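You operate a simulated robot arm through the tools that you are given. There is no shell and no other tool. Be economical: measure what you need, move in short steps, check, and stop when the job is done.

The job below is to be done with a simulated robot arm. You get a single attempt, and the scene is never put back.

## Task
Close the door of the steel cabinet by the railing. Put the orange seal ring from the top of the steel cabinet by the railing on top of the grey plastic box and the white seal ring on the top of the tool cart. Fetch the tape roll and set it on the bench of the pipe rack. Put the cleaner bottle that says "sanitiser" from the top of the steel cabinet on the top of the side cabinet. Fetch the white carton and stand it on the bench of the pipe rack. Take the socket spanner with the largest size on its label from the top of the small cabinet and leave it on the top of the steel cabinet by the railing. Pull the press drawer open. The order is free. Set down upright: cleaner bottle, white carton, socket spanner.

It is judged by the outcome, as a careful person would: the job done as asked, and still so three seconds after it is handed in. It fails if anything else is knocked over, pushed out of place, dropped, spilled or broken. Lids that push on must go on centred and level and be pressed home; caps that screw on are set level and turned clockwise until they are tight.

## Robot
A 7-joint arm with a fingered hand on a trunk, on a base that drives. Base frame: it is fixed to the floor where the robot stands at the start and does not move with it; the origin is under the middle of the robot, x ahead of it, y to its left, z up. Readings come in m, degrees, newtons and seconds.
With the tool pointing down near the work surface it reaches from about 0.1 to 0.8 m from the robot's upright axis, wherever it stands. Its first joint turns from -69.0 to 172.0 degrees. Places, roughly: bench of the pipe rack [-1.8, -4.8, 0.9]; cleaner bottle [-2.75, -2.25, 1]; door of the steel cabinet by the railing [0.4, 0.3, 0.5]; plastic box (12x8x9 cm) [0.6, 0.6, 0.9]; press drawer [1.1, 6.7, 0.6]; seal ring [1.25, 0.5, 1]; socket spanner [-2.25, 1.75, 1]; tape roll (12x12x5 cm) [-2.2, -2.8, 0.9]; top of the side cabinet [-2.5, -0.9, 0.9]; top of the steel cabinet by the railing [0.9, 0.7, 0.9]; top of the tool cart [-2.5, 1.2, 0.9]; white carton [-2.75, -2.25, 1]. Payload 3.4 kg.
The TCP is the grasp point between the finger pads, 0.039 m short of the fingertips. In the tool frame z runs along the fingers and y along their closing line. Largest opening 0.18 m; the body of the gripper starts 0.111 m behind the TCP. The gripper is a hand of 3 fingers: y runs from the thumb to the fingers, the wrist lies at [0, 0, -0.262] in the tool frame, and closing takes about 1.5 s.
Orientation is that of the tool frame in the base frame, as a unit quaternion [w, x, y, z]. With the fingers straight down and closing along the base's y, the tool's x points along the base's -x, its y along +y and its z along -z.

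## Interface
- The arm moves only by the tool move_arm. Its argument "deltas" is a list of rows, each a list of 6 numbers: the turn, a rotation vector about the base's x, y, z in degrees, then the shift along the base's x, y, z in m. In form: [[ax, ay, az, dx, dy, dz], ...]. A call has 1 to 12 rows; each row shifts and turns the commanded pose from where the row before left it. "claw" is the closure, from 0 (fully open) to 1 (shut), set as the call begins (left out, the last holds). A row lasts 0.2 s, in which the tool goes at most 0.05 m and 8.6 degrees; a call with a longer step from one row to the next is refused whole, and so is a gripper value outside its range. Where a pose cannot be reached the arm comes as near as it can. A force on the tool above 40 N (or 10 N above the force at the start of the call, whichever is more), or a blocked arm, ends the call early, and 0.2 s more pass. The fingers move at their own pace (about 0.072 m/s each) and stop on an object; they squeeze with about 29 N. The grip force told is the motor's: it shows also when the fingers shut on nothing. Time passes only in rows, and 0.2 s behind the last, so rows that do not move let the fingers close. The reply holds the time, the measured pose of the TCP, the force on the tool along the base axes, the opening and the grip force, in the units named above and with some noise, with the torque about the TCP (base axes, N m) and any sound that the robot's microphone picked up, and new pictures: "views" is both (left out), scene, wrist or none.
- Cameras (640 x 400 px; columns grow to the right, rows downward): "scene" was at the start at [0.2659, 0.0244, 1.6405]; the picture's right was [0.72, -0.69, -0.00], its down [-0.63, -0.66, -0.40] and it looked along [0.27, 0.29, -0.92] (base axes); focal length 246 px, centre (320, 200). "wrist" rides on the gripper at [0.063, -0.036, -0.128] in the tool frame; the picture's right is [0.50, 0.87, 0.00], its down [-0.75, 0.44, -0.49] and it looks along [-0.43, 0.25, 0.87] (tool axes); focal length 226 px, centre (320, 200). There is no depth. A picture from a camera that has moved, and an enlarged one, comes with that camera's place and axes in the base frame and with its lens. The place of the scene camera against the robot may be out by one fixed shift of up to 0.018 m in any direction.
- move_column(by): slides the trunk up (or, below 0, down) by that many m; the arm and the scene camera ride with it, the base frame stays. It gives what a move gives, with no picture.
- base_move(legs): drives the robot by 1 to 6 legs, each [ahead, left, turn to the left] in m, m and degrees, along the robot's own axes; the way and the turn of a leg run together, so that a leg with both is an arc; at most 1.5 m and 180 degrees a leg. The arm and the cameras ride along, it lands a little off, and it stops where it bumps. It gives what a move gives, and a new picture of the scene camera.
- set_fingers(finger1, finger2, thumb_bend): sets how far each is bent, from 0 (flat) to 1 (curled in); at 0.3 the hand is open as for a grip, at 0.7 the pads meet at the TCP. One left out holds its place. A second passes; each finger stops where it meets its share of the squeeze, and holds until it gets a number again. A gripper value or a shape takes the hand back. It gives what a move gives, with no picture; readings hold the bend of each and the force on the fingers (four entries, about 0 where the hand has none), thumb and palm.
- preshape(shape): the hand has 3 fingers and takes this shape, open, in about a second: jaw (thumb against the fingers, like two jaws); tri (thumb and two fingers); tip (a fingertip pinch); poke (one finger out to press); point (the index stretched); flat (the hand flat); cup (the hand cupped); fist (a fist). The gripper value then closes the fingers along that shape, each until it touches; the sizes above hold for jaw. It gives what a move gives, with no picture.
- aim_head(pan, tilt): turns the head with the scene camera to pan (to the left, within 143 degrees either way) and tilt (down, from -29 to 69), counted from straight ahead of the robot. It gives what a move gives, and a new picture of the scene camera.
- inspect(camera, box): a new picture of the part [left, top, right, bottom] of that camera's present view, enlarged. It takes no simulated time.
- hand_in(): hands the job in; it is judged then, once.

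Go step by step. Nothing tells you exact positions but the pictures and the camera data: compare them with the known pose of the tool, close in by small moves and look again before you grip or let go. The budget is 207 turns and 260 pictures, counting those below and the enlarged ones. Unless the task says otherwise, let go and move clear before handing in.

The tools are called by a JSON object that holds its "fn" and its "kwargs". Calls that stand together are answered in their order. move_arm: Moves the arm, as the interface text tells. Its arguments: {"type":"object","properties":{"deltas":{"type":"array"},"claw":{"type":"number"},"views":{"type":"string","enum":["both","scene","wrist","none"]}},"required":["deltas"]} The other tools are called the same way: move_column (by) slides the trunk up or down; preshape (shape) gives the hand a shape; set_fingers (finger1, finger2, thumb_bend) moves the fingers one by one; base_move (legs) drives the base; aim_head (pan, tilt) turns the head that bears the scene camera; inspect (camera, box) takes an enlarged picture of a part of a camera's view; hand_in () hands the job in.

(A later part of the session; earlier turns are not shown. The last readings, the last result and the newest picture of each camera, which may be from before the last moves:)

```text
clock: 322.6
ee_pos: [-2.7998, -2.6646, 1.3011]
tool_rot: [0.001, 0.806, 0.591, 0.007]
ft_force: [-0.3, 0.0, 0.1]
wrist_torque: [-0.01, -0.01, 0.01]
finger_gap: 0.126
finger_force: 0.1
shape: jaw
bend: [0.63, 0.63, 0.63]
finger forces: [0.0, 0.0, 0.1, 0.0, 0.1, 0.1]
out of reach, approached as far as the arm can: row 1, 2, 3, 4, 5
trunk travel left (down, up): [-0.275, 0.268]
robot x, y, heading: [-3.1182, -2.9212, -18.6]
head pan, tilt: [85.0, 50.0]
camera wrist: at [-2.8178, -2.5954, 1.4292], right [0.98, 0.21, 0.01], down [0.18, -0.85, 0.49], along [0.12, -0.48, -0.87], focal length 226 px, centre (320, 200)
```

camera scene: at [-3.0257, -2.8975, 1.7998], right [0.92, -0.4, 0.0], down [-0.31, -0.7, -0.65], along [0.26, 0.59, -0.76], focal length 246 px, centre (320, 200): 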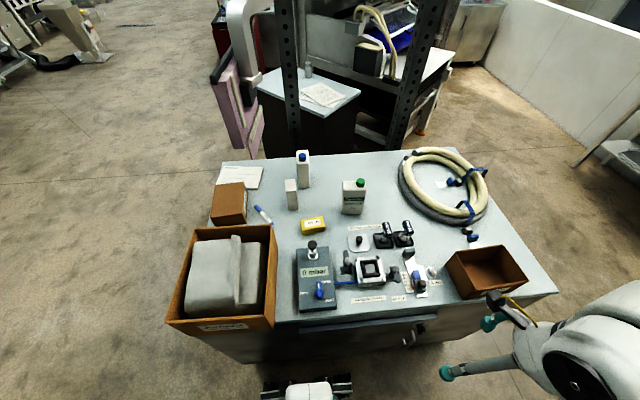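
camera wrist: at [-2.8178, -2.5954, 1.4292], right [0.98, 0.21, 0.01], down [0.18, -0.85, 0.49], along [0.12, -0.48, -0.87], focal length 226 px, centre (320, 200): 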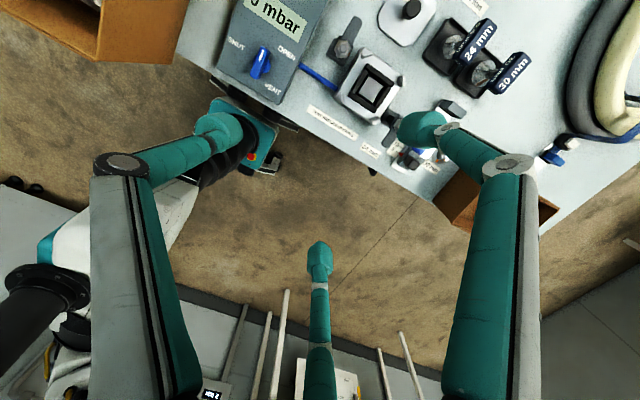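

Stuck at a wrist limit; yaw the hand along as I swing.

{"fn": "move_arm", "kwargs": {"deltas": [[0, 0, 8, 0, 0, 0], [0, 0, 8, 0, 0, 0], [0, 0, 8, 0, 0, 0], [0, 0, 8, 0, 0, 0], [0, 0, 8, 0, 0, 0], [0, 0, 8, 0, 0, 0], [0, 0, 8, 0, 0, 0], [0, 0, 8, 0, 0, 0], [0, 0, 8, 0, 0, 0], [0, 0, 8, 0, 0, 0], [0, 0, 8, 0, 0, 0], [0, 0, 0, 0, 0, 0]], "views": "wrist"}}

```text
clock: 325.2
ee_pos: [-2.8017, -2.6679, 1.3016]
tool_rot: [-0.005, 0.169, 0.986, 0.006]
ft_force: [-0.6, 0.6, -0.2]
wrist_torque: [0.02, 0.0, -0.01]
finger_gap: 0.1257
finger_force: 0.1
shape: jaw
bend: [0.63, 0.63, 0.63]
finger forces: [0.1, 0.1, 0.1, 0.1, 0.0, 0.0]
trunk travel left (down, up): [-0.275, 0.268]
robot x, y, heading: [-3.1147, -2.9187, -18.5]
head pan, tilt: [85.0, 50.0]
camera wrist: at [-2.8723, -2.6846, 1.4295], right [-0.18, 0.98, 0.02], down [0.86, 0.15, 0.49], along [0.48, 0.1, -0.87], focal length 226 px, centre (320, 200)
```

wrist: 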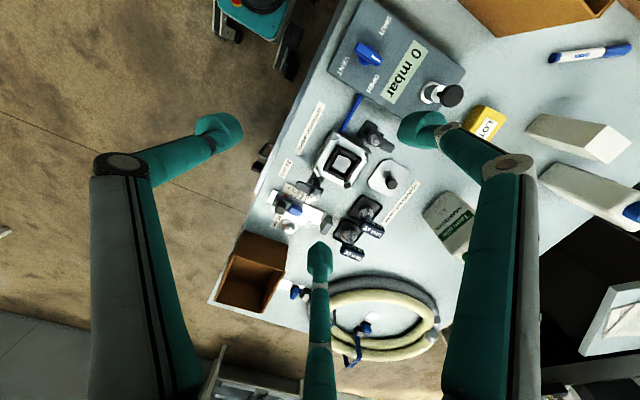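

{"fn": "move_arm", "kwargs": {"deltas": [[0, 0, 0, -0.004, 0.04, 0], [0, 0, 0, -0.004, 0.044, 0], [0, 0, 0, -0.004, 0.044, 0], [0, 0, 0, -0.005, 0.044, 0], [0, 0, 0, -0.005, 0.044, 0], [0, 0, 0, -0.005, 0.044, -0.01], [0, 0, 0, -0.005, 0.044, -0.01], [0, 0, 0, -0.005, 0.044, -0.02], [0, 0, 0, -0.005, 0.044, -0.02], [0, 0, 0, -0.005, 0.044, -0.02], [0, 0, 0, -0.005, 0.044, -0.02], [0, 0, 0, 0, 0, 0]], "views": "wrist"}}

```text
clock: 327.8
ee_pos: [-2.8274, -2.6569, 1.3049]
tool_rot: [-0.005, 0.17, 0.985, 0.006]
ft_force: [-1.1, -0.9, 0.0]
wrist_torque: [-0.04, 0.0, -0.02]
finger_gap: 0.1264
finger_force: 0.1
shape: jaw
bend: [0.63, 0.63, 0.63]
finger forces: [0.1, 0.1, 0.1, 0.0, 0.1, 0.0]
out of reach, approached as far as the arm can: row 1, 2, 3, 4, 5, 6, 7, 8, 9, 10, 11
trunk travel left (down, up): [-0.275, 0.268]
robot x, y, heading: [-3.114, -2.9187, -18.8]
head pan, tilt: [85.0, 50.0]
camera wrist: at [-2.8982, -2.6729, 1.4322], right [-0.18, 0.98, 0.02], down [0.86, 0.15, 0.49], along [0.48, 0.1, -0.87], focal length 226 px, centre (320, 200)
```

wrist: 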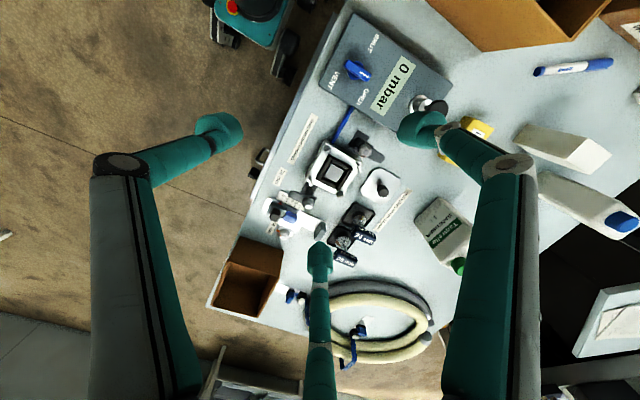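

The arm has more reach on its right side. Reposition with heading ~115° so the shoulder is nearer the cabinet.

{"fn": "base_move", "kwargs": {"legs": [[0, -0.15, 0], [0, 0, 133.6], [0.13, 0.036, 0]]}}

{"fn": "move_arm", "kwargs": {"deltas": [[0, 0, -4, 0.032, 0.03, 0.01], [0, 0, -4, 0.032, 0.03, 0], [0, 0, -4, 0.032, 0.03, 0], [0, 0, -4, 0.032, 0.03, 0], [0, 0, -4, 0.032, 0.03, 0], [0, 0, -4, 0.032, 0.03, 0], [0, 0, -4, 0.032, 0.03, 0], [0, 0, -4, 0.032, 0.03, 0], [0, 0, -4, 0.032, 0.03, 0], [0, 0, -4, 0.032, 0.03, 0], [0, 0, -3, 0.032, 0.03, 0], [0, 0, 0, 0.032, 0.03, 0]], "views": "none"}}

```text
clock: 335.6
ee_pos: [-3.6655, -2.9483, 1.2963]
tool_rot: [0.0, 0.846, -0.534, 0.007]
ft_force: [-0.6, -0.4, -1.7]
wrist_torque: [0.07, -0.04, -0.01]
finger_gap: 0.1262
finger_force: 0.0
shape: jaw
bend: [0.63, 0.63, 0.63]
finger forces: [0.1, 0.0, 0.1, 0.0, 0.0, 0.0]
trunk travel left (down, up): [-0.275, 0.268]
robot x, y, heading: [-3.2591, -2.9597, 116.2]
head pan, tilt: [85.0, 50.0]
camera scene: at [-3.3685, -2.9596, 1.7984], right [-0.36, 0.93, 0.0], down [0.72, 0.28, -0.63], along [-0.59, -0.23, -0.77], focal length 246 px, centre (320, 200)
```

scene: 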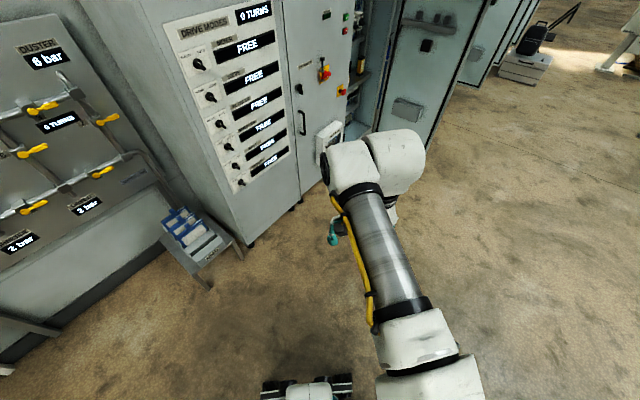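

```text
clock: 338.2
ee_pos: [-3.2825, -2.5914, 1.3115]
tool_rot: [0.0, -0.592, 0.806, -0.003]
ft_force: [0.1, -0.2, -0.3]
wrist_torque: [-0.02, -0.02, -0.01]
finger_gap: 0.1263
finger_force: 0.0
shape: jaw
bend: [0.63, 0.63, 0.63]
finger forces: [0.0, 0.0, 0.0, 0.1, 0.0, 0.0]
trunk travel left (down, up): [-0.275, 0.268]
robot x, y, heading: [-3.2634, -2.96, 116.0]
head pan, tilt: [85.0, 50.0]
```

{"fn": "move_arm", "kwargs": {"deltas": [[0, 0, 0, 0.035, 0.033, 0], [0, 0, 0, 0.035, 0.033, 0], [0, 0, 0, 0.035, 0.034, 0], [0, 0, 0, 0.035, 0.034, 0], [0, 0, 0, 0.035, 0.034, 0], [0, 0, 0, 0.035, 0.034, 0], [0, 0, 0, 0.036, 0.034, 0], [0, 0, 0, 0.036, 0.034, -0.01], [0, 0, 0, 0.036, 0.034, -0.01], [0, 0, 0, 0.036, 0.034, -0.02], [0, 0, 0, 0.036, 0.034, -0.02], [0, 0, 0, 0.036, 0.034, -0.02]], "views": "wrist"}}

```text
refused: row 8 steps farther than a row can; nothing moved
```

{"fn": "move_arm", "kwargs": {"deltas": [[0, 0, 0, 0.035, 0.033, 0], [0, 0, 0, 0.035, 0.033, 0], [0, 0, 0, 0.035, 0.034, 0], [0, 0, 0, 0.035, 0.034, 0], [0, 0, 0, 0.035, 0.034, 0], [0, 0, 0, 0.035, 0.034, 0], [0, 0, 0, 0.035, 0.034, 0], [0, 0, 0, 0.035, 0.034, 0], [0, 0, 0, 0.035, 0.034, 0], [0, 0, 0, 0.035, 0.034, 0], [0, 0, 0, 0.035, 0.034, 0], [0, 0, 0, 0.035, 0.03, -0.015]], "views": "wrist"}}

```text
clock: 340.8
ee_pos: [-2.924, -2.2185, 1.2986]
tool_rot: [-0.003, -0.592, 0.806, -0.001]
ft_force: [0.0, 0.2, -0.6]
wrist_torque: [-0.01, 0.05, 0.0]
finger_gap: 0.1263
finger_force: 0.1
shape: jaw
bend: [0.63, 0.63, 0.63]
finger forces: [0.0, 0.0, 0.0, 0.1, 0.0, 0.0]
out of reach, approached as far as the arm can: row 4, 5, 6, 11, 12
trunk travel left (down, up): [-0.275, 0.268]
robot x, y, heading: [-3.259, -2.9608, 116.4]
head pan, tilt: [85.0, 50.0]
camera wrist: at [-2.9077, -2.2885, 1.4271], right [-0.98, -0.22, 0.01], down [-0.19, 0.85, 0.49], along [-0.11, 0.47, -0.87], focal length 226 px, centre (320, 200)
```

wrist: 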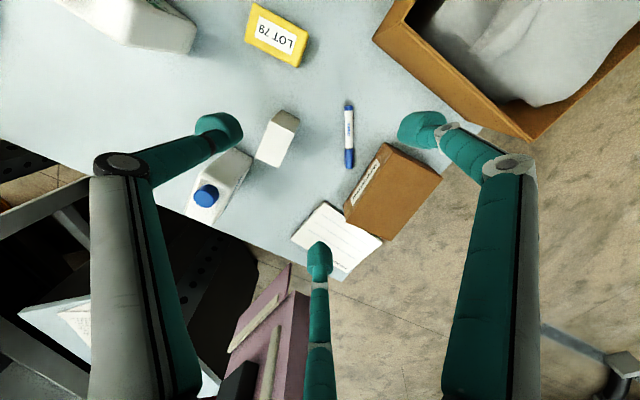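

Carton base ≈(-2.856,-2.19), faces aligned with the hand. Move over it while lowering to just above its top.

{"fn": "move_arm", "kwargs": {"deltas": [[0, 0, 0, 0.01, 0.005, -0.03], [0, 0, 0, 0.015, 0.008, -0.03], [0, 0, 0, 0.02, 0.01, -0.03], [0, 0, 0, 0.02, 0.01, -0.03], [0, 0, 0, 0.003, 0.003, -0.01], [0, 0, 0, 0, 0, 0]], "views": "wrist"}}

```text
clock: 342.2
ee_pos: [-2.8492, -2.1779, 1.1655]
tool_rot: [-0.007, -0.59, 0.807, -0.002]
ft_force: [-0.8, 0.3, 0.1]
wrist_torque: [0.0, -0.01, 0.04]
finger_gap: 0.126
finger_force: 0.0
shape: jaw
bend: [0.63, 0.63, 0.63]
finger forces: [0.0, 0.1, 0.0, 0.0, 0.0, 0.0]
trunk travel left (down, up): [-0.275, 0.268]
robot x, y, heading: [-3.2603, -2.9609, 116.4]
head pan, tilt: [85.0, 50.0]
camera wrist: at [-2.8329, -2.2476, 1.2953], right [-0.98, -0.21, 0.01], down [-0.18, 0.85, 0.49], along [-0.11, 0.47, -0.87], focal length 226 px, centre (320, 200)
```

wrist: 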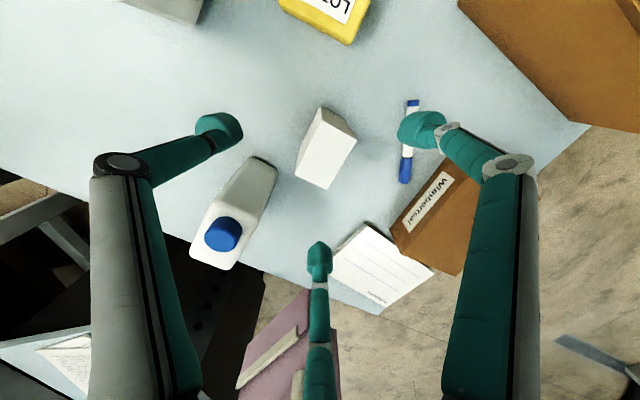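

{"fn": "move_arm", "kwargs": {"deltas": [[0, 0, 0, -0.006, -0.008, 0], [0, 0, 0, 0, 0, -0.03], [0, 0, 0, 0, 0, -0.04], [0, 0, 0, 0, 0, -0.04], [0, 0, 0, 0, 0, 0]], "views": "wrist"}}

```text
clock: 343.4
ee_pos: [-2.8559, -2.1876, 1.0545]
tool_rot: [-0.006, -0.59, 0.807, -0.001]
ft_force: [0.0, -0.1, 0.4]
wrist_torque: [0.0, -0.02, 0.0]
finger_gap: 0.1263
finger_force: 0.0
shape: jaw
bend: [0.63, 0.63, 0.63]
finger forces: [0.1, 0.0, 0.0, 0.0, 0.0, 0.0]
trunk travel left (down, up): [-0.275, 0.268]
robot x, y, heading: [-3.2619, -2.9618, 116.3]
head pan, tilt: [85.0, 50.0]
camera wrist: at [-2.8399, -2.2571, 1.1834], right [-0.98, -0.21, 0.01], down [-0.18, 0.85, 0.49], along [-0.11, 0.47, -0.87], focal length 226 px, centre (320, 200)
```

wrist: 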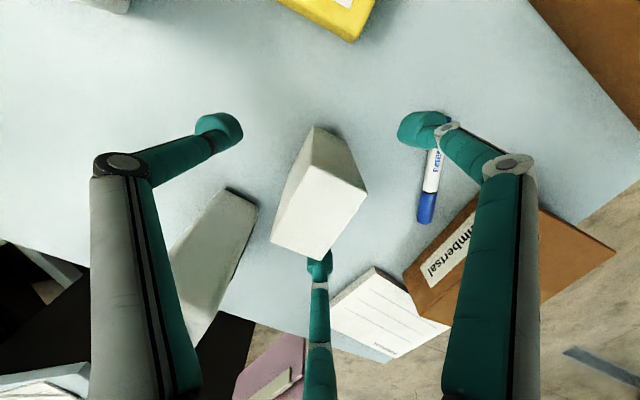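

Centred. Close and lift.

{"fn": "move_arm", "kwargs": {"deltas": [[0, 0, 0, 0, 0, -0.01], [0, 0, 0, 0, 0, 0], [0, 0, 0, 0, 0, 0], [0, 0, 0, 0, 0, 0], [0, 0, 0, 0, 0, 0], [0, 0, 0, 0, 0, 0], [0, 0, 0, 0, 0, 0.01], [0, 0, 0, 0, 0, 0.03], [0, 0, 0, 0, 0, 0.04]], "claw": 1, "views": "wrist"}}

```text
clock: 345.4
ee_pos: [-2.8586, -2.188, 1.1255]
tool_rot: [-0.005, -0.591, 0.807, -0.002]
ft_force: [-0.1, 0.4, -2.0]
wrist_torque: [-0.03, 0.04, 0.0]
finger_gap: 0.0489
finger_force: 29.2
shape: jaw
bend: [0.72, 0.68, 0.74]
finger forces: [22.9, 23.7, 0.1, 0.1, 25.7, 0.1]
trunk travel left (down, up): [-0.275, 0.268]
robot x, y, heading: [-3.264, -2.962, 116.4]
head pan, tilt: [85.0, 50.0]
camera wrist: at [-2.8426, -2.2574, 1.2539], right [-0.98, -0.21, 0.01], down [-0.18, 0.86, 0.48], along [-0.11, 0.47, -0.87], focal length 226 px, centre (320, 200)
```

wrist: 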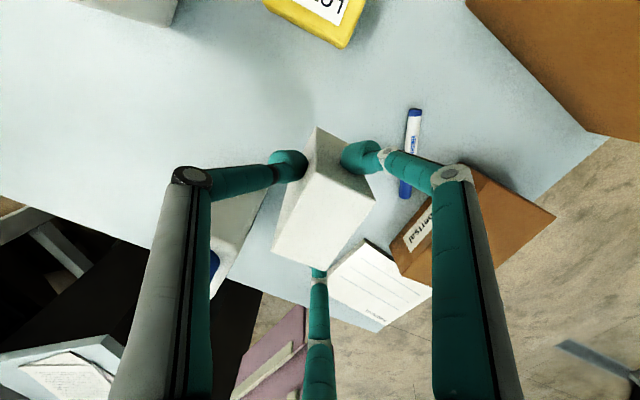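

Carton held. Lift, back away from the cabinet, retract, then go to the bench's left end (free of the overhead shelf).

{"fn": "move_arm", "kwargs": {"deltas": [[0, 0, 0, 0, 0, 0.04], [0, 0, 0, 0, 0, 0.04], [0, 0, 0, -0.005, -0.015, 0.04], [0, 0, 0, -0.005, -0.015, 0.03], [0, 0, 0, 0, 0, 0]], "views": "none"}}

{"fn": "base_move", "kwargs": {"legs": [[-0.658, 0.248, 0]]}}

{"fn": "move_arm", "kwargs": {"deltas": [[0, 0, 0, -0.02, -0.03, 0], [0, 0, 0, -0.025, -0.035, 0], [0, 0, 0, -0.025, -0.035, 0], [0, 0, 0, -0.025, -0.035, 0], [0, 0, 0, -0.025, -0.035, 0], [0, 0, 0, -0.025, -0.035, 0], [0, 0, 0, -0.025, -0.035, 0], [0, 0, 0, -0.025, -0.035, 0]], "views": "none"}}

```text
clock: 346.6
ee_pos: [-2.8675, -2.2139, 1.273]
tool_rot: [-0.008, -0.591, 0.807, -0.001]
ft_force: [-0.6, 0.6, -2.2]
wrist_torque: [-0.03, -0.06, 0.02]
finger_gap: 0.048
finger_force: 29.7
shape: jaw
bend: [0.72, 0.68, 0.74]
finger forces: [22.9, 23.8, 0.0, 0.1, 25.5, 0.0]
trunk travel left (down, up): [-0.275, 0.268]
robot x, y, heading: [-3.2568, -2.9565, 116.4]
head pan, tilt: [85.0, 50.0]
```

```text
clock: 350.5
ee_pos: [-2.7989, -2.908, 1.2734]
tool_rot: [-0.007, -0.591, 0.807, -0.002]
ft_force: [0.1, -1.0, -1.0]
wrist_torque: [-0.09, -0.01, 0.0]
finger_gap: 0.0485
finger_force: 29.2
shape: jaw
bend: [0.72, 0.68, 0.74]
finger forces: [22.8, 23.7, 0.0, 0.1, 25.5, 0.0]
trunk travel left (down, up): [-0.275, 0.268]
robot x, y, heading: [-3.1897, -3.6533, 116.1]
head pan, tilt: [85.0, 50.0]
camera scene: at [-3.2711, -3.6346, 1.7999], right [-0.36, 0.93, 0.0], down [0.71, 0.27, -0.65], along [-0.6, -0.24, -0.76], focal length 246 px, centre (320, 200)
```

scene: 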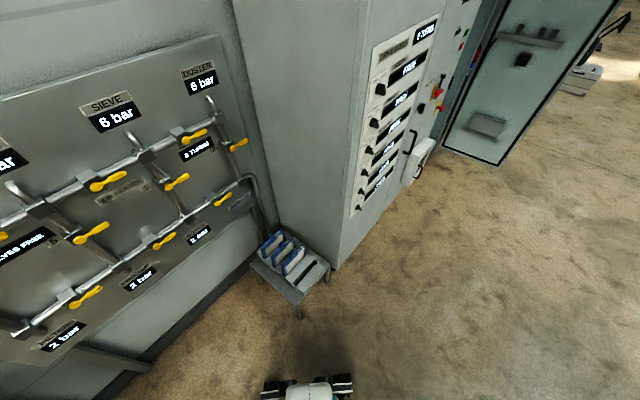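

```text
clock: 352.3
ee_pos: [-3.0398, -3.1276, 1.264]
tool_rot: [-0.003, -0.59, 0.808, -0.001]
ft_force: [-0.8, -0.2, -1.3]
wrist_torque: [-0.04, 0.0, 0.01]
finger_gap: 0.0482
finger_force: 28.5
shape: jaw
bend: [0.72, 0.68, 0.74]
finger forces: [22.9, 23.6, 0.1, 0.0, 25.2, 0.0]
out of reach, approached as far as the arm can: row 3, 4, 5, 6
trunk travel left (down, up): [-0.275, 0.268]
robot x, y, heading: [-3.1908, -3.6498, 116.1]
head pan, tilt: [85.0, 50.0]
```

{"fn": "base_move", "kwargs": {"legs": [[-0.654, -1.115, 0], [0, 0, 135.9], [0.2, 0.74, 0]]}}

{"fn": "aim_head", "kwargs": {"pan": -20, "tilt": 48}}

```text
clock: 368.1
ee_pos: [-1.7405, -4.4614, 1.2618]
tool_rot: [0.001, 0.97, 0.242, 0.005]
ft_force: [0.3, -0.5, -2.2]
wrist_torque: [0.04, 0.0, -0.02]
finger_gap: 0.0478
finger_force: 28.7
shape: jaw
bend: [0.72, 0.68, 0.74]
finger forces: [22.4, 23.6, 0.0, 0.0, 25.2, 0.0]
trunk travel left (down, up): [-0.275, 0.268]
robot x, y, heading: [-1.2589, -4.1943, -108.3]
head pan, tilt: [85.0, 50.0]
camera scene: at [-1.2122, -4.2946, 1.7998], right [-0.39, -0.92, 0.0], down [-0.7, 0.3, -0.65], along [0.6, -0.25, -0.76], focal length 246 px, centre (320, 200)
```

scene: 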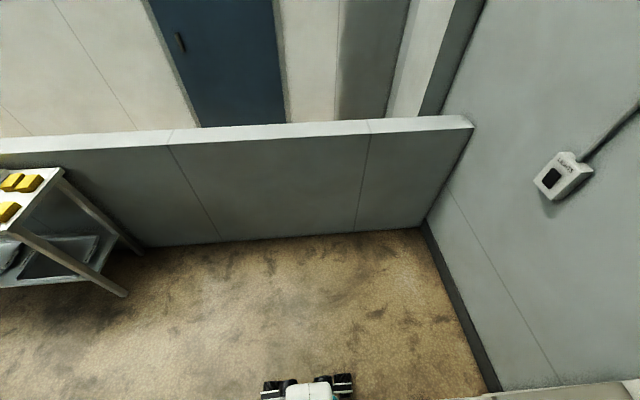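

```text
clock: 370.0
ee_pos: [-1.7351, -4.4618, 1.2655]
tool_rot: [-0.001, 0.97, 0.241, 0.003]
ft_force: [0.5, -0.1, -1.6]
wrist_torque: [0.01, -0.02, -0.01]
finger_gap: 0.0477
finger_force: 29.1
shape: jaw
bend: [0.72, 0.68, 0.74]
finger forces: [22.8, 23.8, 0.0, 0.1, 25.1, 0.0]
trunk travel left (down, up): [-0.275, 0.268]
robot x, y, heading: [-1.2627, -4.1917, -108.4]
head pan, tilt: [-20.0, 48.0]
camera scene: at [-1.3309, -4.3262, 1.8018], right [-0.79, 0.62, 0.0], down [0.46, 0.58, -0.67], along [-0.41, -0.53, -0.75], focal length 246 px, centre (320, 200)
```

scene: 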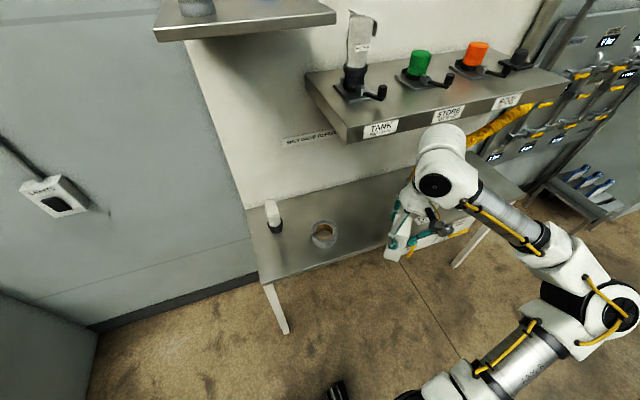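

Good view; free spot for the carton at ≈(-1.565,-4.835). Come round in front, lower, then move in.

{"fn": "move_arm", "kwargs": {"deltas": [[0, 0, 0, 0.034, -0.025, 0], [0, 0, 0, 0.034, -0.03, 0], [0, 0, 0, 0.034, -0.03, 0], [0, 0, 0, 0.034, -0.03, 0], [0, 0, 0, 0.034, -0.025, 0], [0, 0, 0, 0, 0, -0.04], [0, 0, 0, 0, 0, -0.045], [0, 0, 0, 0, 0, -0.045], [0, 0, 0, 0, 0, -0.045], [0, 0, 0, 0, 0, -0.02]], "views": "none"}}

{"fn": "move_arm", "kwargs": {"deltas": [[0, 0, 0, 0, -0.03, 0], [0, 0, 0, 0, -0.04, 0], [0, 0, 0, 0, -0.04, 0], [0, 0, 0, 0, -0.04, 0], [0, 0, 0, 0, -0.04, 0], [0, 0, 0, 0, -0.04, 0], [0, 0, 0, 0, 0, 0]], "views": "both"}}

```text
clock: 372.2
ee_pos: [-1.5644, -4.6038, 1.0689]
tool_rot: [0.0, 0.97, 0.241, 0.001]
ft_force: [0.5, -0.3, -1.4]
wrist_torque: [0.04, -0.02, 0.01]
finger_gap: 0.0476
finger_force: 28.9
shape: jaw
bend: [0.72, 0.68, 0.74]
finger forces: [22.3, 23.6, 0.0, 0.0, 25.1, 0.0]
trunk travel left (down, up): [-0.275, 0.268]
robot x, y, heading: [-1.2581, -4.1953, -108.2]
head pan, tilt: [-20.0, 48.0]
```

```text
clock: 373.8
ee_pos: [-1.5649, -4.8344, 1.07]
tool_rot: [0.001, 0.971, 0.241, 0.002]
ft_force: [-0.3, 0.2, -1.8]
wrist_torque: [0.03, -0.02, 0.0]
finger_gap: 0.0474
finger_force: 29.1
shape: jaw
bend: [0.72, 0.68, 0.74]
finger forces: [22.5, 23.6, 0.0, 0.0, 24.9, 0.0]
trunk travel left (down, up): [-0.275, 0.268]
robot x, y, heading: [-1.2602, -4.1931, -108.0]
head pan, tilt: [-20.0, 48.0]
camera scene: at [-1.3261, -4.3309, 1.8018], right [-0.79, 0.62, 0.0], down [0.46, 0.59, -0.67], along [-0.41, -0.52, -0.75], focal length 246 px, centre (320, 200)
camera wrist: at [-1.5277, -4.7736, 1.1974], right [0.85, -0.53, 0.0], down [-0.46, -0.74, 0.49], along [-0.26, -0.42, -0.87], focal length 226 px, centre (320, 200)
```

scene: 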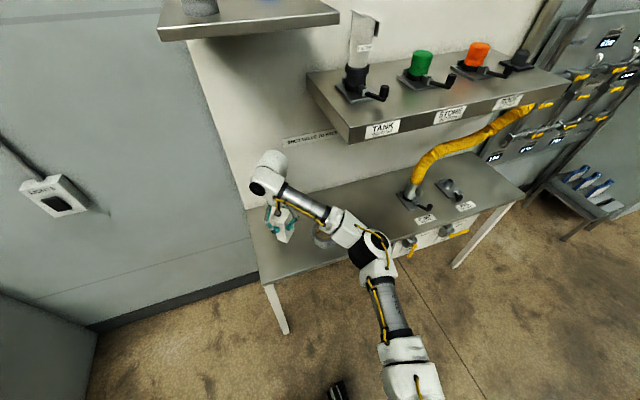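
wrist: 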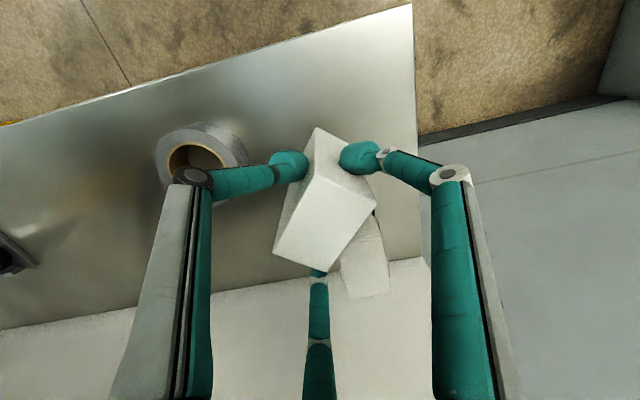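

{"fn": "move_arm", "kwargs": {"deltas": [[0, 0, 0, 0, 0.006, -0.02], [0, 0, 0, 0, 0.006, -0.02], [0, 0, 0, 0, 0, -0.015], [0, 0, 0, 0, 0, -0.01], [0, 0, 0, 0, 0, -0.005], [0, 0, 0, 0, 0, -0.004], [0, 0, 0, 0, 0, 0]], "views": "none"}}

```text
clock: 375.4
ee_pos: [-1.5647, -4.8218, 0.9952]
tool_rot: [0.0, 0.97, 0.241, 0.002]
ft_force: [-0.6, 0.0, -2.3]
wrist_torque: [-0.01, -0.02, 0.02]
finger_gap: 0.0472
finger_force: 29.3
shape: jaw
bend: [0.72, 0.68, 0.74]
finger forces: [22.4, 23.6, 0.1, 0.1, 24.8, 0.0]
trunk travel left (down, up): [-0.275, 0.268]
robot x, y, heading: [-1.26, -4.1963, -108.1]
head pan, tilt: [-20.0, 48.0]
```

{"fn": "move_arm", "kwargs": {"deltas": [[0, 0, 0, 0, 0, -0.004], [0, 0, 0, 0, 0, -0.004], [0, 0, 0, 0, 0, -0.004], [0, 0, 0, 0, 0, 0]], "views": "none"}}

{"fn": "inspect", "kwargs": {"camera": "scene", "box": [220, 160, 380, 290]}}

```text
clock: 376.4
ee_pos: [-1.5643, -4.8217, 0.9848]
tool_rot: [-0.001, 0.97, 0.242, 0.001]
ft_force: [-0.4, -0.2, 0.0]
wrist_torque: [0.0, 0.04, -0.02]
finger_gap: 0.0471
finger_force: 29.2
shape: jaw
bend: [0.72, 0.68, 0.74]
finger forces: [22.5, 23.8, 0.0, 0.1, 25.1, 0.1]
trunk travel left (down, up): [-0.275, 0.268]
robot x, y, heading: [-1.2589, -4.1978, -108.1]
head pan, tilt: [-20.0, 48.0]
```

```text
3.08 times, centred on (300, 225) of scene
camera zoom: at [-1.3276, -4.331, 1.8016], right [-0.79, 0.62, 0.0], down [0.46, 0.59, -0.67], along [-0.41, -0.52, -0.75], focal length 758 px, centre (382, 123)
```

zoom: 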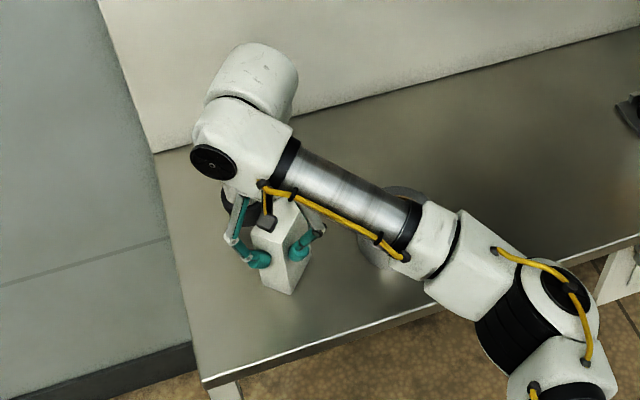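

Contact is just starting. Press 2 mm more, release, rise, and withdraw.

{"fn": "move_arm", "kwargs": {"deltas": [[0, 0, 0, 0, 0, -0.002], [0, 0, 0, 0, 0, 0]], "views": "none"}}

{"fn": "move_arm", "kwargs": {"deltas": [[0, 0, 0, 0, 0, 0], [0, 0, 0, 0, 0, 0], [0, 0, 0, 0, 0, 0], [0, 0, 0, 0, 0, 0], [0, 0, 0, 0, 0, 0.03], [0, 0, 0, 0, 0, 0.04], [0, 0, 0, 0, 0, 0.045], [0, 0, 0, 0, 0, 0.045], [0, 0, 0, 0, 0.03, 0.03], [0, 0, 0, 0, 0.045, 0], [0, 0, 0, 0, 0.045, 0], [0, 0, 0, 0, 0.045, 0]], "claw": 0.45, "views": "scene"}}

```text
clock: 377.0
ee_pos: [-1.5648, -4.8205, 0.9834]
tool_rot: [0.001, 0.97, 0.242, 0.002]
ft_force: [-0.9, 1.7, 6.7]
wrist_torque: [-0.15, 0.15, -0.01]
finger_gap: 0.0472
finger_force: 29.3
shape: jaw
bend: [0.72, 0.68, 0.74]
finger forces: [22.9, 24.5, 0.0, 0.0, 26.4, 0.1]
trunk travel left (down, up): [-0.275, 0.268]
robot x, y, heading: [-1.2565, -4.1956, -108.3]
head pan, tilt: [-20.0, 48.0]
```

```text
clock: 379.6
ee_pos: [-1.5645, -4.6527, 1.1706]
tool_rot: [0.001, 0.97, 0.242, 0.002]
ft_force: [0.5, -0.3, 0.4]
wrist_torque: [-0.05, 0.01, -0.03]
finger_gap: 0.0984
finger_force: 0.1
shape: jaw
bend: [0.7, 0.7, 0.71]
finger forces: [0.1, 0.0, 0.0, 0.0, 0.0, 0.0]
trunk travel left (down, up): [-0.275, 0.268]
robot x, y, heading: [-1.2603, -4.1942, -108.0]
head pan, tilt: [-20.0, 48.0]
camera scene: at [-1.3299, -4.3261, 1.8019], right [-0.79, 0.62, 0.0], down [0.46, 0.58, -0.67], along [-0.41, -0.53, -0.75], focal length 246 px, centre (320, 200)
```

scene: 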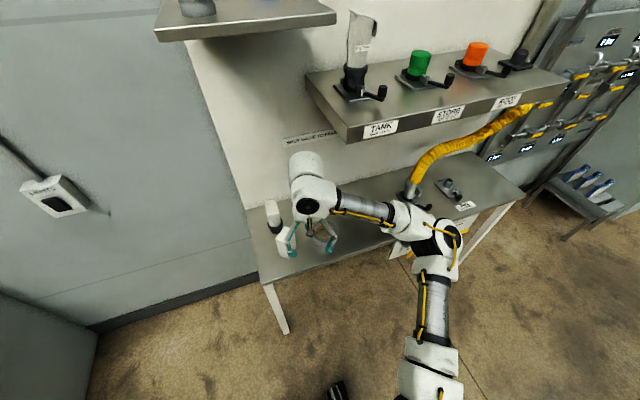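

Carton stands on the bench. Now go for the sanitiser bottle: raise the hand and drive back to the cabinet's south side.

{"fn": "move_arm", "kwargs": {"deltas": [[0, 0, 0, 0, 0.04, 0.02], [0, 0, 0, 0, 0.03, 0.035], [0, 0, 0, 0, 0.02, 0.04], [0, 0, 0, 0, 0, 0.04], [0, 0, 0, 0, 0, 0.03]], "claw": 0.4, "views": "none"}}

{"fn": "base_move", "kwargs": {"legs": [[-0.22, -0.745, 0], [0, 0, -136.5], [1.06, 0.69, 0]]}}

{"fn": "aim_head", "kwargs": {"pan": -45, "tilt": 48}}

```text
clock: 380.8
ee_pos: [-1.564, -4.5642, 1.3375]
tool_rot: [0.0, 0.97, 0.242, 0.002]
ft_force: [0.4, 0.2, 0.7]
wrist_torque: [-0.06, 0.01, 0.01]
finger_gap: 0.1074
finger_force: 0.1
shape: jaw
bend: [0.69, 0.69, 0.69]
finger forces: [0.1, 0.0, 0.0, 0.0, 0.0, 0.0]
trunk travel left (down, up): [-0.275, 0.268]
robot x, y, heading: [-1.2552, -4.1911, -108.4]
head pan, tilt: [-20.0, 48.0]
```

```text
clock: 396.6
ee_pos: [-2.9687, -2.5827, 1.3358]
tool_rot: [-0.001, -0.568, 0.823, -0.001]
ft_force: [0.2, -1.1, -0.2]
wrist_torque: [-0.01, 0.01, 0.02]
finger_gap: 0.1076
finger_force: 0.1
shape: jaw
bend: [0.69, 0.69, 0.69]
finger forces: [0.0, 0.0, 0.0, 0.0, 0.0, 0.0]
trunk travel left (down, up): [-0.275, 0.268]
robot x, y, heading: [-2.9546, -3.0598, 112.9]
head pan, tilt: [-20.0, 48.0]
camera scene: at [-2.9682, -2.9403, 1.8018], right [1.0, 0.05, 0.0], down [0.04, -0.74, -0.67], along [-0.04, 0.67, -0.75], focal length 246 px, centre (320, 200)
```

scene: 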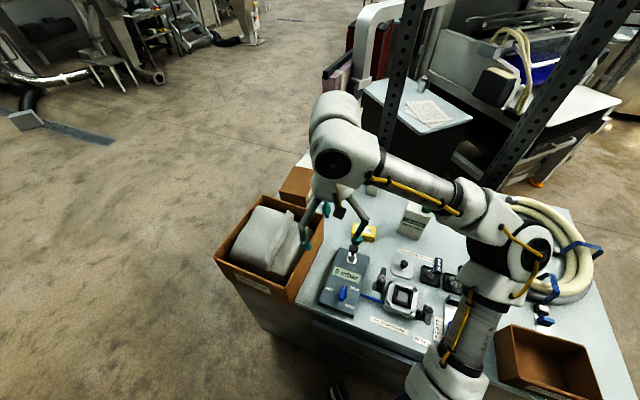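

```text
clock: 397.5
ee_pos: [-2.9707, -2.586, 1.3377]
tool_rot: [0.0, -0.569, 0.823, -0.001]
ft_force: [0.6, -0.4, 0.1]
wrist_torque: [0.0, 0.01, 0.01]
finger_gap: 0.1073
finger_force: 0.0
shape: jaw
bend: [0.69, 0.69, 0.69]
finger forces: [0.0, 0.0, 0.0, 0.0, 0.0, 0.1]
trunk travel left (down, up): [-0.275, 0.268]
robot x, y, heading: [-2.956, -3.0602, 113.1]
head pan, tilt: [-45.0, 48.0]
camera scene: at [-2.9343, -2.9459, 1.8017], right [0.93, -0.37, 0.0], down [-0.28, -0.69, -0.67], along [0.25, 0.62, -0.75], focal length 246 px, centre (320, 200)
```

scene: 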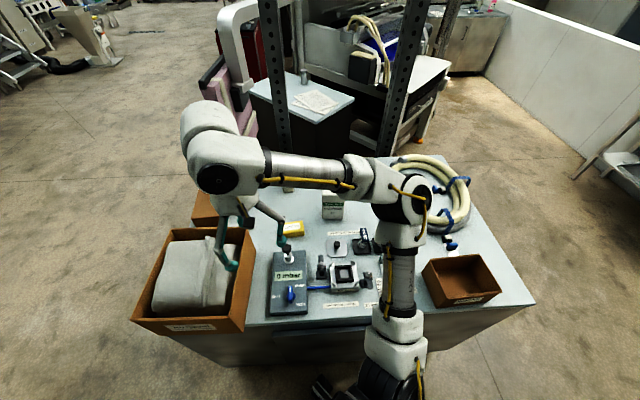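

{"fn": "move_arm", "kwargs": {"deltas": [[0, 0, 0, 0.037, 0.026, 0], [0, 0, 0, 0.039, 0.029, 0], [0, 0, 0, 0.039, 0.029, 0], [0, 0, 0, 0.039, 0.029, 0], [0, 0, 0, 0.039, 0.029, 0], [0, 0, 0, 0.039, 0.029, 0], [0, 0, 0, 0.039, 0.029, -0.01], [0, 0, 0, 0.039, 0.029, -0.01], [0, 0, 0, 0.039, 0.029, -0.01], [0, 0, 0, 0, 0, -0.03]], "views": "wrist"}}

```text
clock: 399.7
ee_pos: [-2.6199, -2.3285, 1.2775]
tool_rot: [-0.001, -0.568, 0.823, 0.002]
ft_force: [-0.7, -0.7, 0.7]
wrist_torque: [0.04, 0.01, -0.02]
finger_gap: 0.1079
finger_force: 0.1
shape: jaw
bend: [0.69, 0.69, 0.69]
finger forces: [0.0, 0.1, 0.1, 0.0, 0.1, 0.0]
trunk travel left (down, up): [-0.275, 0.268]
robot x, y, heading: [-2.9517, -3.06, 113.3]
head pan, tilt: [-45.0, 48.0]
camera wrist: at [-2.6079, -2.4001, 1.4059], right [-0.99, -0.16, 0.0], down [-0.14, 0.86, 0.49], along [-0.08, 0.49, -0.87], focal length 226 px, centre (320, 200)
```

wrist: 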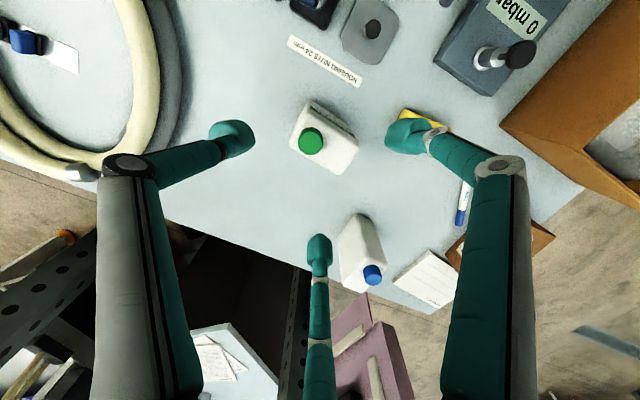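

Green cap right below. Grip the body with thumb on the narrow end; descend around it.

{"fn": "move_arm", "kwargs": {"deltas": [[0, 0, 0, -0.002, 0.006, -0.03], [0, 0, 0, 0, 0, -0.045], [0, 0, 0, 0, 0, -0.045], [0, 0, 0, 0, 0, -0.03], [0, 0, 0, 0, 0, 0]], "claw": 0.3, "views": "wrist"}}

```text
clock: 400.9
ee_pos: [-2.6258, -2.3215, 1.1269]
tool_rot: [0.001, -0.567, 0.823, 0.0]
ft_force: [-0.4, 0.5, -0.4]
wrist_torque: [-0.01, -0.02, 0.0]
finger_gap: 0.1258
finger_force: 0.1
shape: jaw
bend: [0.63, 0.63, 0.63]
finger forces: [0.0, 0.1, 0.0, 0.0, 0.1, 0.0]
trunk travel left (down, up): [-0.275, 0.268]
robot x, y, heading: [-2.9528, -3.0625, 113.1]
head pan, tilt: [-45.0, 48.0]
camera wrist: at [-2.6153, -2.3939, 1.2544], right [-0.99, -0.16, 0.0], down [-0.14, 0.86, 0.49], along [-0.08, 0.49, -0.87], focal length 226 px, centre (320, 200)
```

wrist: 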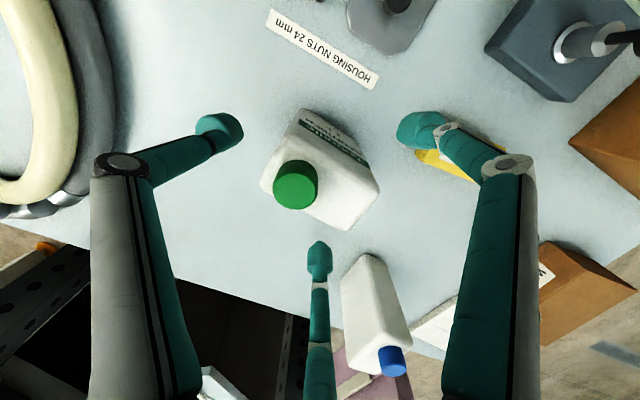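

{"fn": "move_arm", "kwargs": {"deltas": [[0, 0, 6, 0.002, 0.001, -0.03], [0, 0, 0, 0, 0, -0.03], [0, 0, 0, 0, 0, -0.017], [0, 0, 0, 0, 0, 0]], "views": "none"}}

{"fn": "move_arm", "kwargs": {"deltas": [[0, 0, 0, 0, 0, 0], [0, 0, 0, 0, 0, 0], [0, 0, 0, 0, 0, 0], [0, 0, 0, 0, 0, 0], [0, 0, 0, 0, 0, 0], [0, 0, 0, 0, 0, 0], [0, 0, 0, 0, 0, 0.01], [0, 0, 0, 0, 0, 0.03]], "claw": 1, "views": "wrist"}}

```text
clock: 401.9
ee_pos: [-2.6225, -2.3207, 1.0497]
tool_rot: [0.0, -0.609, 0.793, 0.001]
ft_force: [0.3, -0.2, 0.5]
wrist_torque: [-0.01, -0.02, -0.02]
finger_gap: 0.1256
finger_force: 0.0
shape: jaw
bend: [0.63, 0.63, 0.63]
finger forces: [0.1, 0.0, 0.1, 0.1, 0.0, 0.0]
trunk travel left (down, up): [-0.275, 0.268]
robot x, y, heading: [-2.9474, -3.0619, 113.1]
head pan, tilt: [-45.0, 48.0]
```

```text
clock: 403.7
ee_pos: [-2.6218, -2.3206, 1.0899]
tool_rot: [0.0, -0.61, 0.792, -0.001]
ft_force: [-0.2, -0.7, -9.2]
wrist_torque: [-0.12, -0.06, -0.04]
finger_gap: 0.0637
finger_force: 29.2
shape: jaw
bend: [0.72, 0.71, 0.74]
finger forces: [26.5, 22.1, 0.0, 0.0, 25.6, 0.0]
trunk travel left (down, up): [-0.275, 0.268]
robot x, y, heading: [-2.9573, -3.0605, 112.8]
head pan, tilt: [-45.0, 48.0]
camera wrist: at [-2.6039, -2.3905, 1.217], right [-0.96, -0.26, 0.0], down [-0.23, 0.84, 0.49], along [-0.13, 0.47, -0.87], focal length 226 px, centre (320, 200)
```

wrist: 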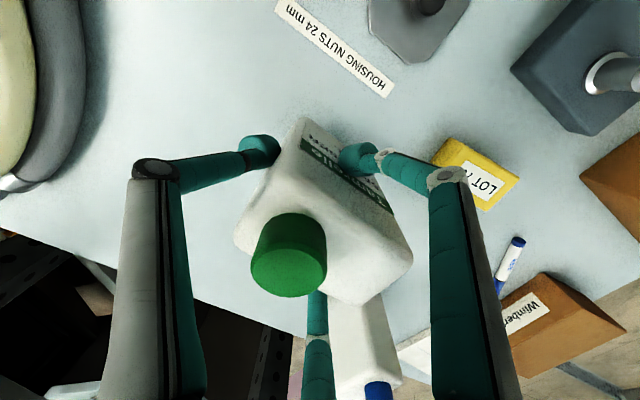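

Bottle held (≈0.93 kg). Lift, back off, retract, then drive around the west end of the cabinet to the side cabinet.

{"fn": "move_arm", "kwargs": {"deltas": [[0, 0, 0, 0, 0, 0.04], [0, 0, 0, 0, 0, 0.045], [0, 0, 0, 0, 0, 0.045], [0, 0, 0, 0, 0, 0.045], [0, 0, 0, 0, 0, 0]], "views": "none"}}

{"fn": "base_move", "kwargs": {"legs": [[-0.572, 0.189, 0]]}}

{"fn": "move_arm", "kwargs": {"deltas": [[0, 0, 0, -0.02, -0.03, 0], [0, 0, 0, -0.024, -0.033, 0], [0, 0, 0, -0.024, -0.033, 0], [0, 0, 0, -0.024, -0.033, 0], [0, 0, 0, -0.024, -0.033, 0], [0, 0, 0, -0.024, -0.033, 0], [0, 0, 0, -0.024, -0.033, 0], [0, 0, 0, 0, 0, 0]], "views": "none"}}

```text
clock: 404.9
ee_pos: [-2.6232, -2.3189, 1.2599]
tool_rot: [0.001, -0.61, 0.793, -0.001]
ft_force: [0.1, 0.5, -9.8]
wrist_torque: [-0.13, -0.07, 0.01]
finger_gap: 0.0634
finger_force: 29.2
shape: jaw
bend: [0.72, 0.71, 0.74]
finger forces: [26.6, 22.1, 0.0, 0.1, 25.3, 0.1]
trunk travel left (down, up): [-0.275, 0.268]
robot x, y, heading: [-2.9542, -3.0621, 113.2]
head pan, tilt: [-45.0, 48.0]
```

```text
clock: 408.3
ee_pos: [-2.5809, -2.9107, 1.2616]
tool_rot: [-0.001, -0.614, 0.789, -0.001]
ft_force: [0.6, -0.2, -8.1]
wrist_torque: [-0.13, -0.07, 0.01]
finger_gap: 0.0633
finger_force: 28.9
shape: jaw
bend: [0.72, 0.71, 0.74]
finger forces: [26.4, 22.0, 0.0, 0.0, 25.1, 0.0]
trunk travel left (down, up): [-0.275, 0.268]
robot x, y, heading: [-2.9075, -3.6613, 113.7]
head pan, tilt: [-45.0, 48.0]
camera scene: at [-2.8834, -3.5369, 1.8013], right [0.93, -0.37, 0.0], down [-0.27, -0.7, -0.66], along [0.24, 0.62, -0.75], focal length 246 px, centre (320, 200)
```

scene: 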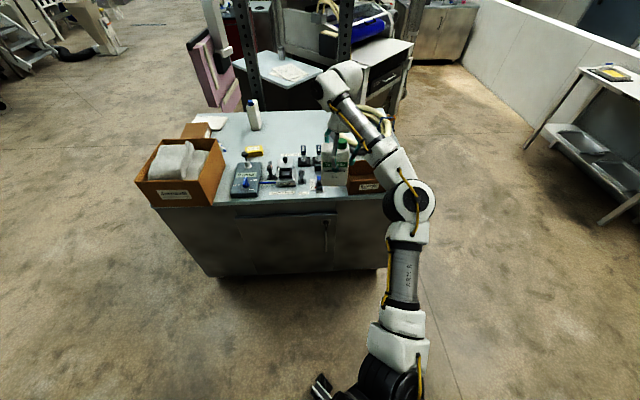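

```text
clock: 410.1
ee_pos: [-2.7491, -3.1449, 1.2661]
tool_rot: [0.002, -0.614, 0.789, 0.0]
ft_force: [0.2, 0.5, -9.6]
wrist_torque: [-0.17, -0.07, 0.0]
finger_gap: 0.0618
finger_force: 29.1
shape: jaw
bend: [0.71, 0.71, 0.74]
finger forces: [27.0, 22.5, 0.0, 0.0, 25.1, 0.1]
trunk travel left (down, up): [-0.275, 0.268]
robot x, y, heading: [-2.9038, -3.6572, 113.8]
head pan, tilt: [-45.0, 48.0]
```

{"fn": "base_move", "kwargs": {"legs": [[0.69, 0.69, 0], [0.75, -0.29, 0], [0.75, -0.29, 0], [0, 0, -73]]}}

{"fn": "aim_head", "kwargs": {"pan": -25, "tilt": 40}}

```text
clock: 426.1
ee_pos: [-3.3243, -1.6891, 1.2646]
tool_rot: [0.001, -0.026, 1.0, 0.0]
ft_force: [-0.1, -0.8, -9.4]
wrist_torque: [-0.18, 0.09, -0.06]
finger_gap: 0.0612
finger_force: 29.2
shape: jaw
bend: [0.71, 0.71, 0.75]
finger forces: [25.5, 22.0, 0.1, 0.0, 24.5, 0.0]
trunk travel left (down, up): [-0.275, 0.268]
robot x, y, heading: [-3.8584, -1.6919, 40.8]
head pan, tilt: [-45.0, 48.0]
camera scene: at [-3.7229, -1.6812, 1.8015], right [-0.07, -1.0, 0.0], down [-0.75, 0.06, -0.66], along [0.66, -0.05, -0.75], focal length 246 px, centre (320, 200)
```

scene: 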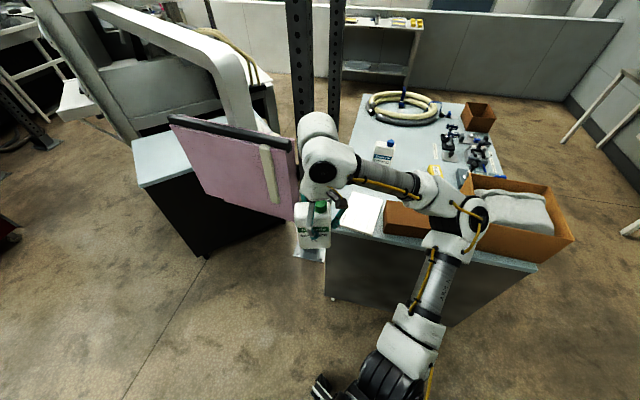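

```text
clock: 426.9
ee_pos: [-3.3289, -1.6882, 1.266]
tool_rot: [0.003, -0.027, 1.0, -0.002]
ft_force: [-0.3, -0.5, -8.9]
wrist_torque: [-0.13, 0.16, -0.01]
finger_gap: 0.0613
finger_force: 28.6
shape: jaw
bend: [0.71, 0.71, 0.75]
finger forces: [26.2, 22.4, 0.1, 0.1, 24.5, 0.0]
trunk travel left (down, up): [-0.275, 0.268]
robot x, y, heading: [-3.863, -1.6878, 41.0]
head pan, tilt: [-25.0, 40.0]
camera scene: at [-3.7199, -1.6519, 1.813], right [0.27, -0.96, 0.0], down [-0.62, -0.17, -0.76], along [0.73, 0.21, -0.65], focal length 246 px, centre (320, 200)
```

scene: 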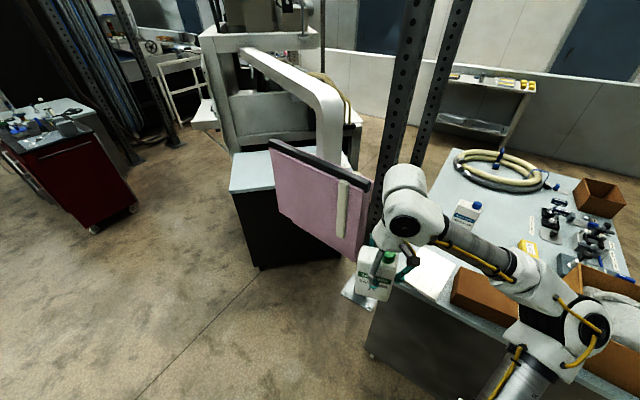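

A pink panel hangs in front of the side cabinet's west edge, so approach from its north-west side. Detour north, then east.

{"fn": "base_move", "kwargs": {"legs": [[0.54, 0.62, 0], [0.54, 0.62, 0], [0, 0, -77], [0.89, 0.647, 0]]}}

{"fn": "aim_head", "kwargs": {"pan": -25, "tilt": 48}}

```text
clock: 443.9
ee_pos: [-2.6495, -0.6029, 1.2631]
tool_rot: [0.001, 0.607, 0.795, 0.001]
ft_force: [-0.4, -0.8, -9.9]
wrist_torque: [0.11, 0.14, -0.02]
finger_gap: 0.06
finger_force: 29.5
shape: jaw
bend: [0.71, 0.71, 0.75]
finger forces: [24.9, 22.0, 0.1, 0.1, 24.3, 0.0]
trunk travel left (down, up): [-0.275, 0.268]
robot x, y, heading: [-2.7592, -0.076, -37.0]
head pan, tilt: [-25.0, 40.0]
camera scene: at [-2.6868, -0.2336, 1.8119], right [-0.88, -0.47, -0.02], down [-0.3, 0.58, -0.76], along [0.37, -0.66, -0.65], focal length 246 px, centre (320, 200)
```

scene: 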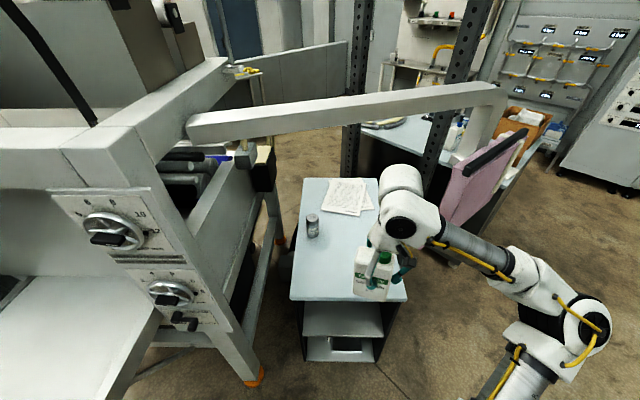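

```text
clock: 444.6
ee_pos: [-2.652, -0.601, 1.2654]
tool_rot: [0.001, 0.608, 0.794, 0.001]
ft_force: [-1.8, -1.6, -9.7]
wrist_torque: [0.11, 0.19, -0.06]
finger_gap: 0.0594
finger_force: 29.2
shape: jaw
bend: [0.71, 0.71, 0.75]
finger forces: [26.1, 23.1, 0.0, 0.1, 25.1, 0.1]
trunk travel left (down, up): [-0.275, 0.268]
robot x, y, heading: [-2.765, -0.0784, -36.9]
head pan, tilt: [-25.0, 48.0]
camera scene: at [-2.6904, -0.2281, 1.8008], right [-0.88, -0.47, -0.01], down [-0.34, 0.67, -0.66], along [0.32, -0.58, -0.75], focal length 246 px, centre (320, 200)
```

scene: 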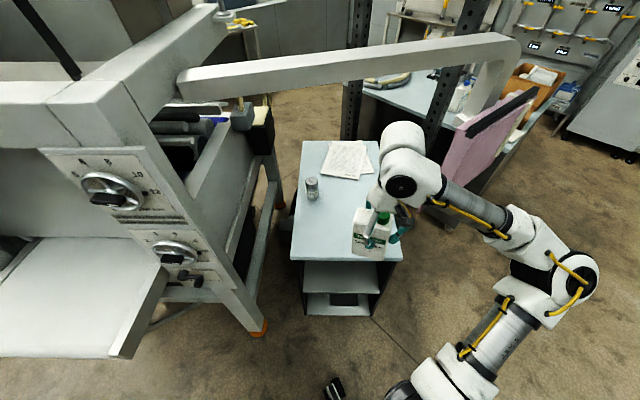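

Side cabinet top is right ahead: front edge centre ≈(-2.55,-0.685). Place the bottle at ≈(-2.49,-0.82), clear of the paper and the can.

{"fn": "move_arm", "kwargs": {"deltas": [[0, 0, 0, 0.025, -0.03, 0], [0, 0, 0, 0.027, -0.038, 0], [0, 0, 0, 0.027, -0.038, 0], [0, 0, 0, 0.027, -0.038, 0], [0, 0, 0, 0.027, -0.038, 0], [0, 0, 0, 0.027, -0.037, -0.01], [0, 0, 0, 0, 0, -0.04], [0, 0, 0, 0, 0, -0.04], [0, 0, 0, 0, 0, -0.035], [0, 0, 0, 0, 0, 0]], "views": "both"}}

```text
clock: 446.8
ee_pos: [-2.4684, -0.7865, 1.1504]
tool_rot: [0.002, 0.605, 0.796, -0.013]
ft_force: [0.9, 0.3, -9.7]
wrist_torque: [0.08, 0.17, 0.01]
finger_gap: 0.0582
finger_force: 28.9
shape: jaw
bend: [0.71, 0.71, 0.76]
finger forces: [26.8, 22.0, 0.0, 0.0, 23.2, 0.0]
trunk travel left (down, up): [-0.275, 0.268]
robot x, y, heading: [-2.7597, -0.0731, -36.7]
head pan, tilt: [-25.0, 48.0]
camera scene: at [-2.6592, -0.1886, 1.8021], right [-0.88, -0.47, 0.01], down [-0.35, 0.65, -0.67], along [0.31, -0.59, -0.74], focal length 246 px, centre (320, 200)
camera wrist: at [-2.519, -0.7332, 1.277], right [0.7, 0.71, -0.03], down [0.63, -0.6, 0.5], along [0.34, -0.37, -0.87], focal length 226 px, centre (320, 200)
```

scene: 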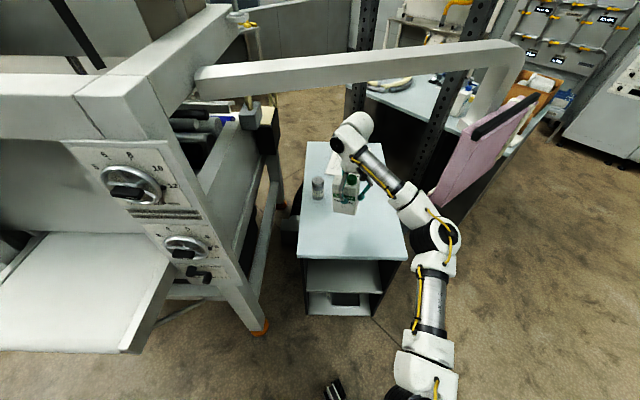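
wrist: 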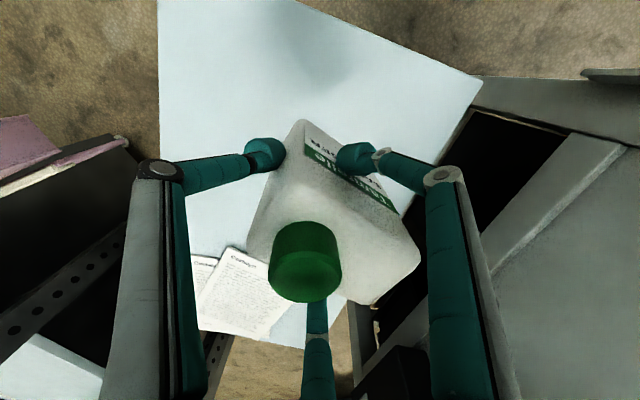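

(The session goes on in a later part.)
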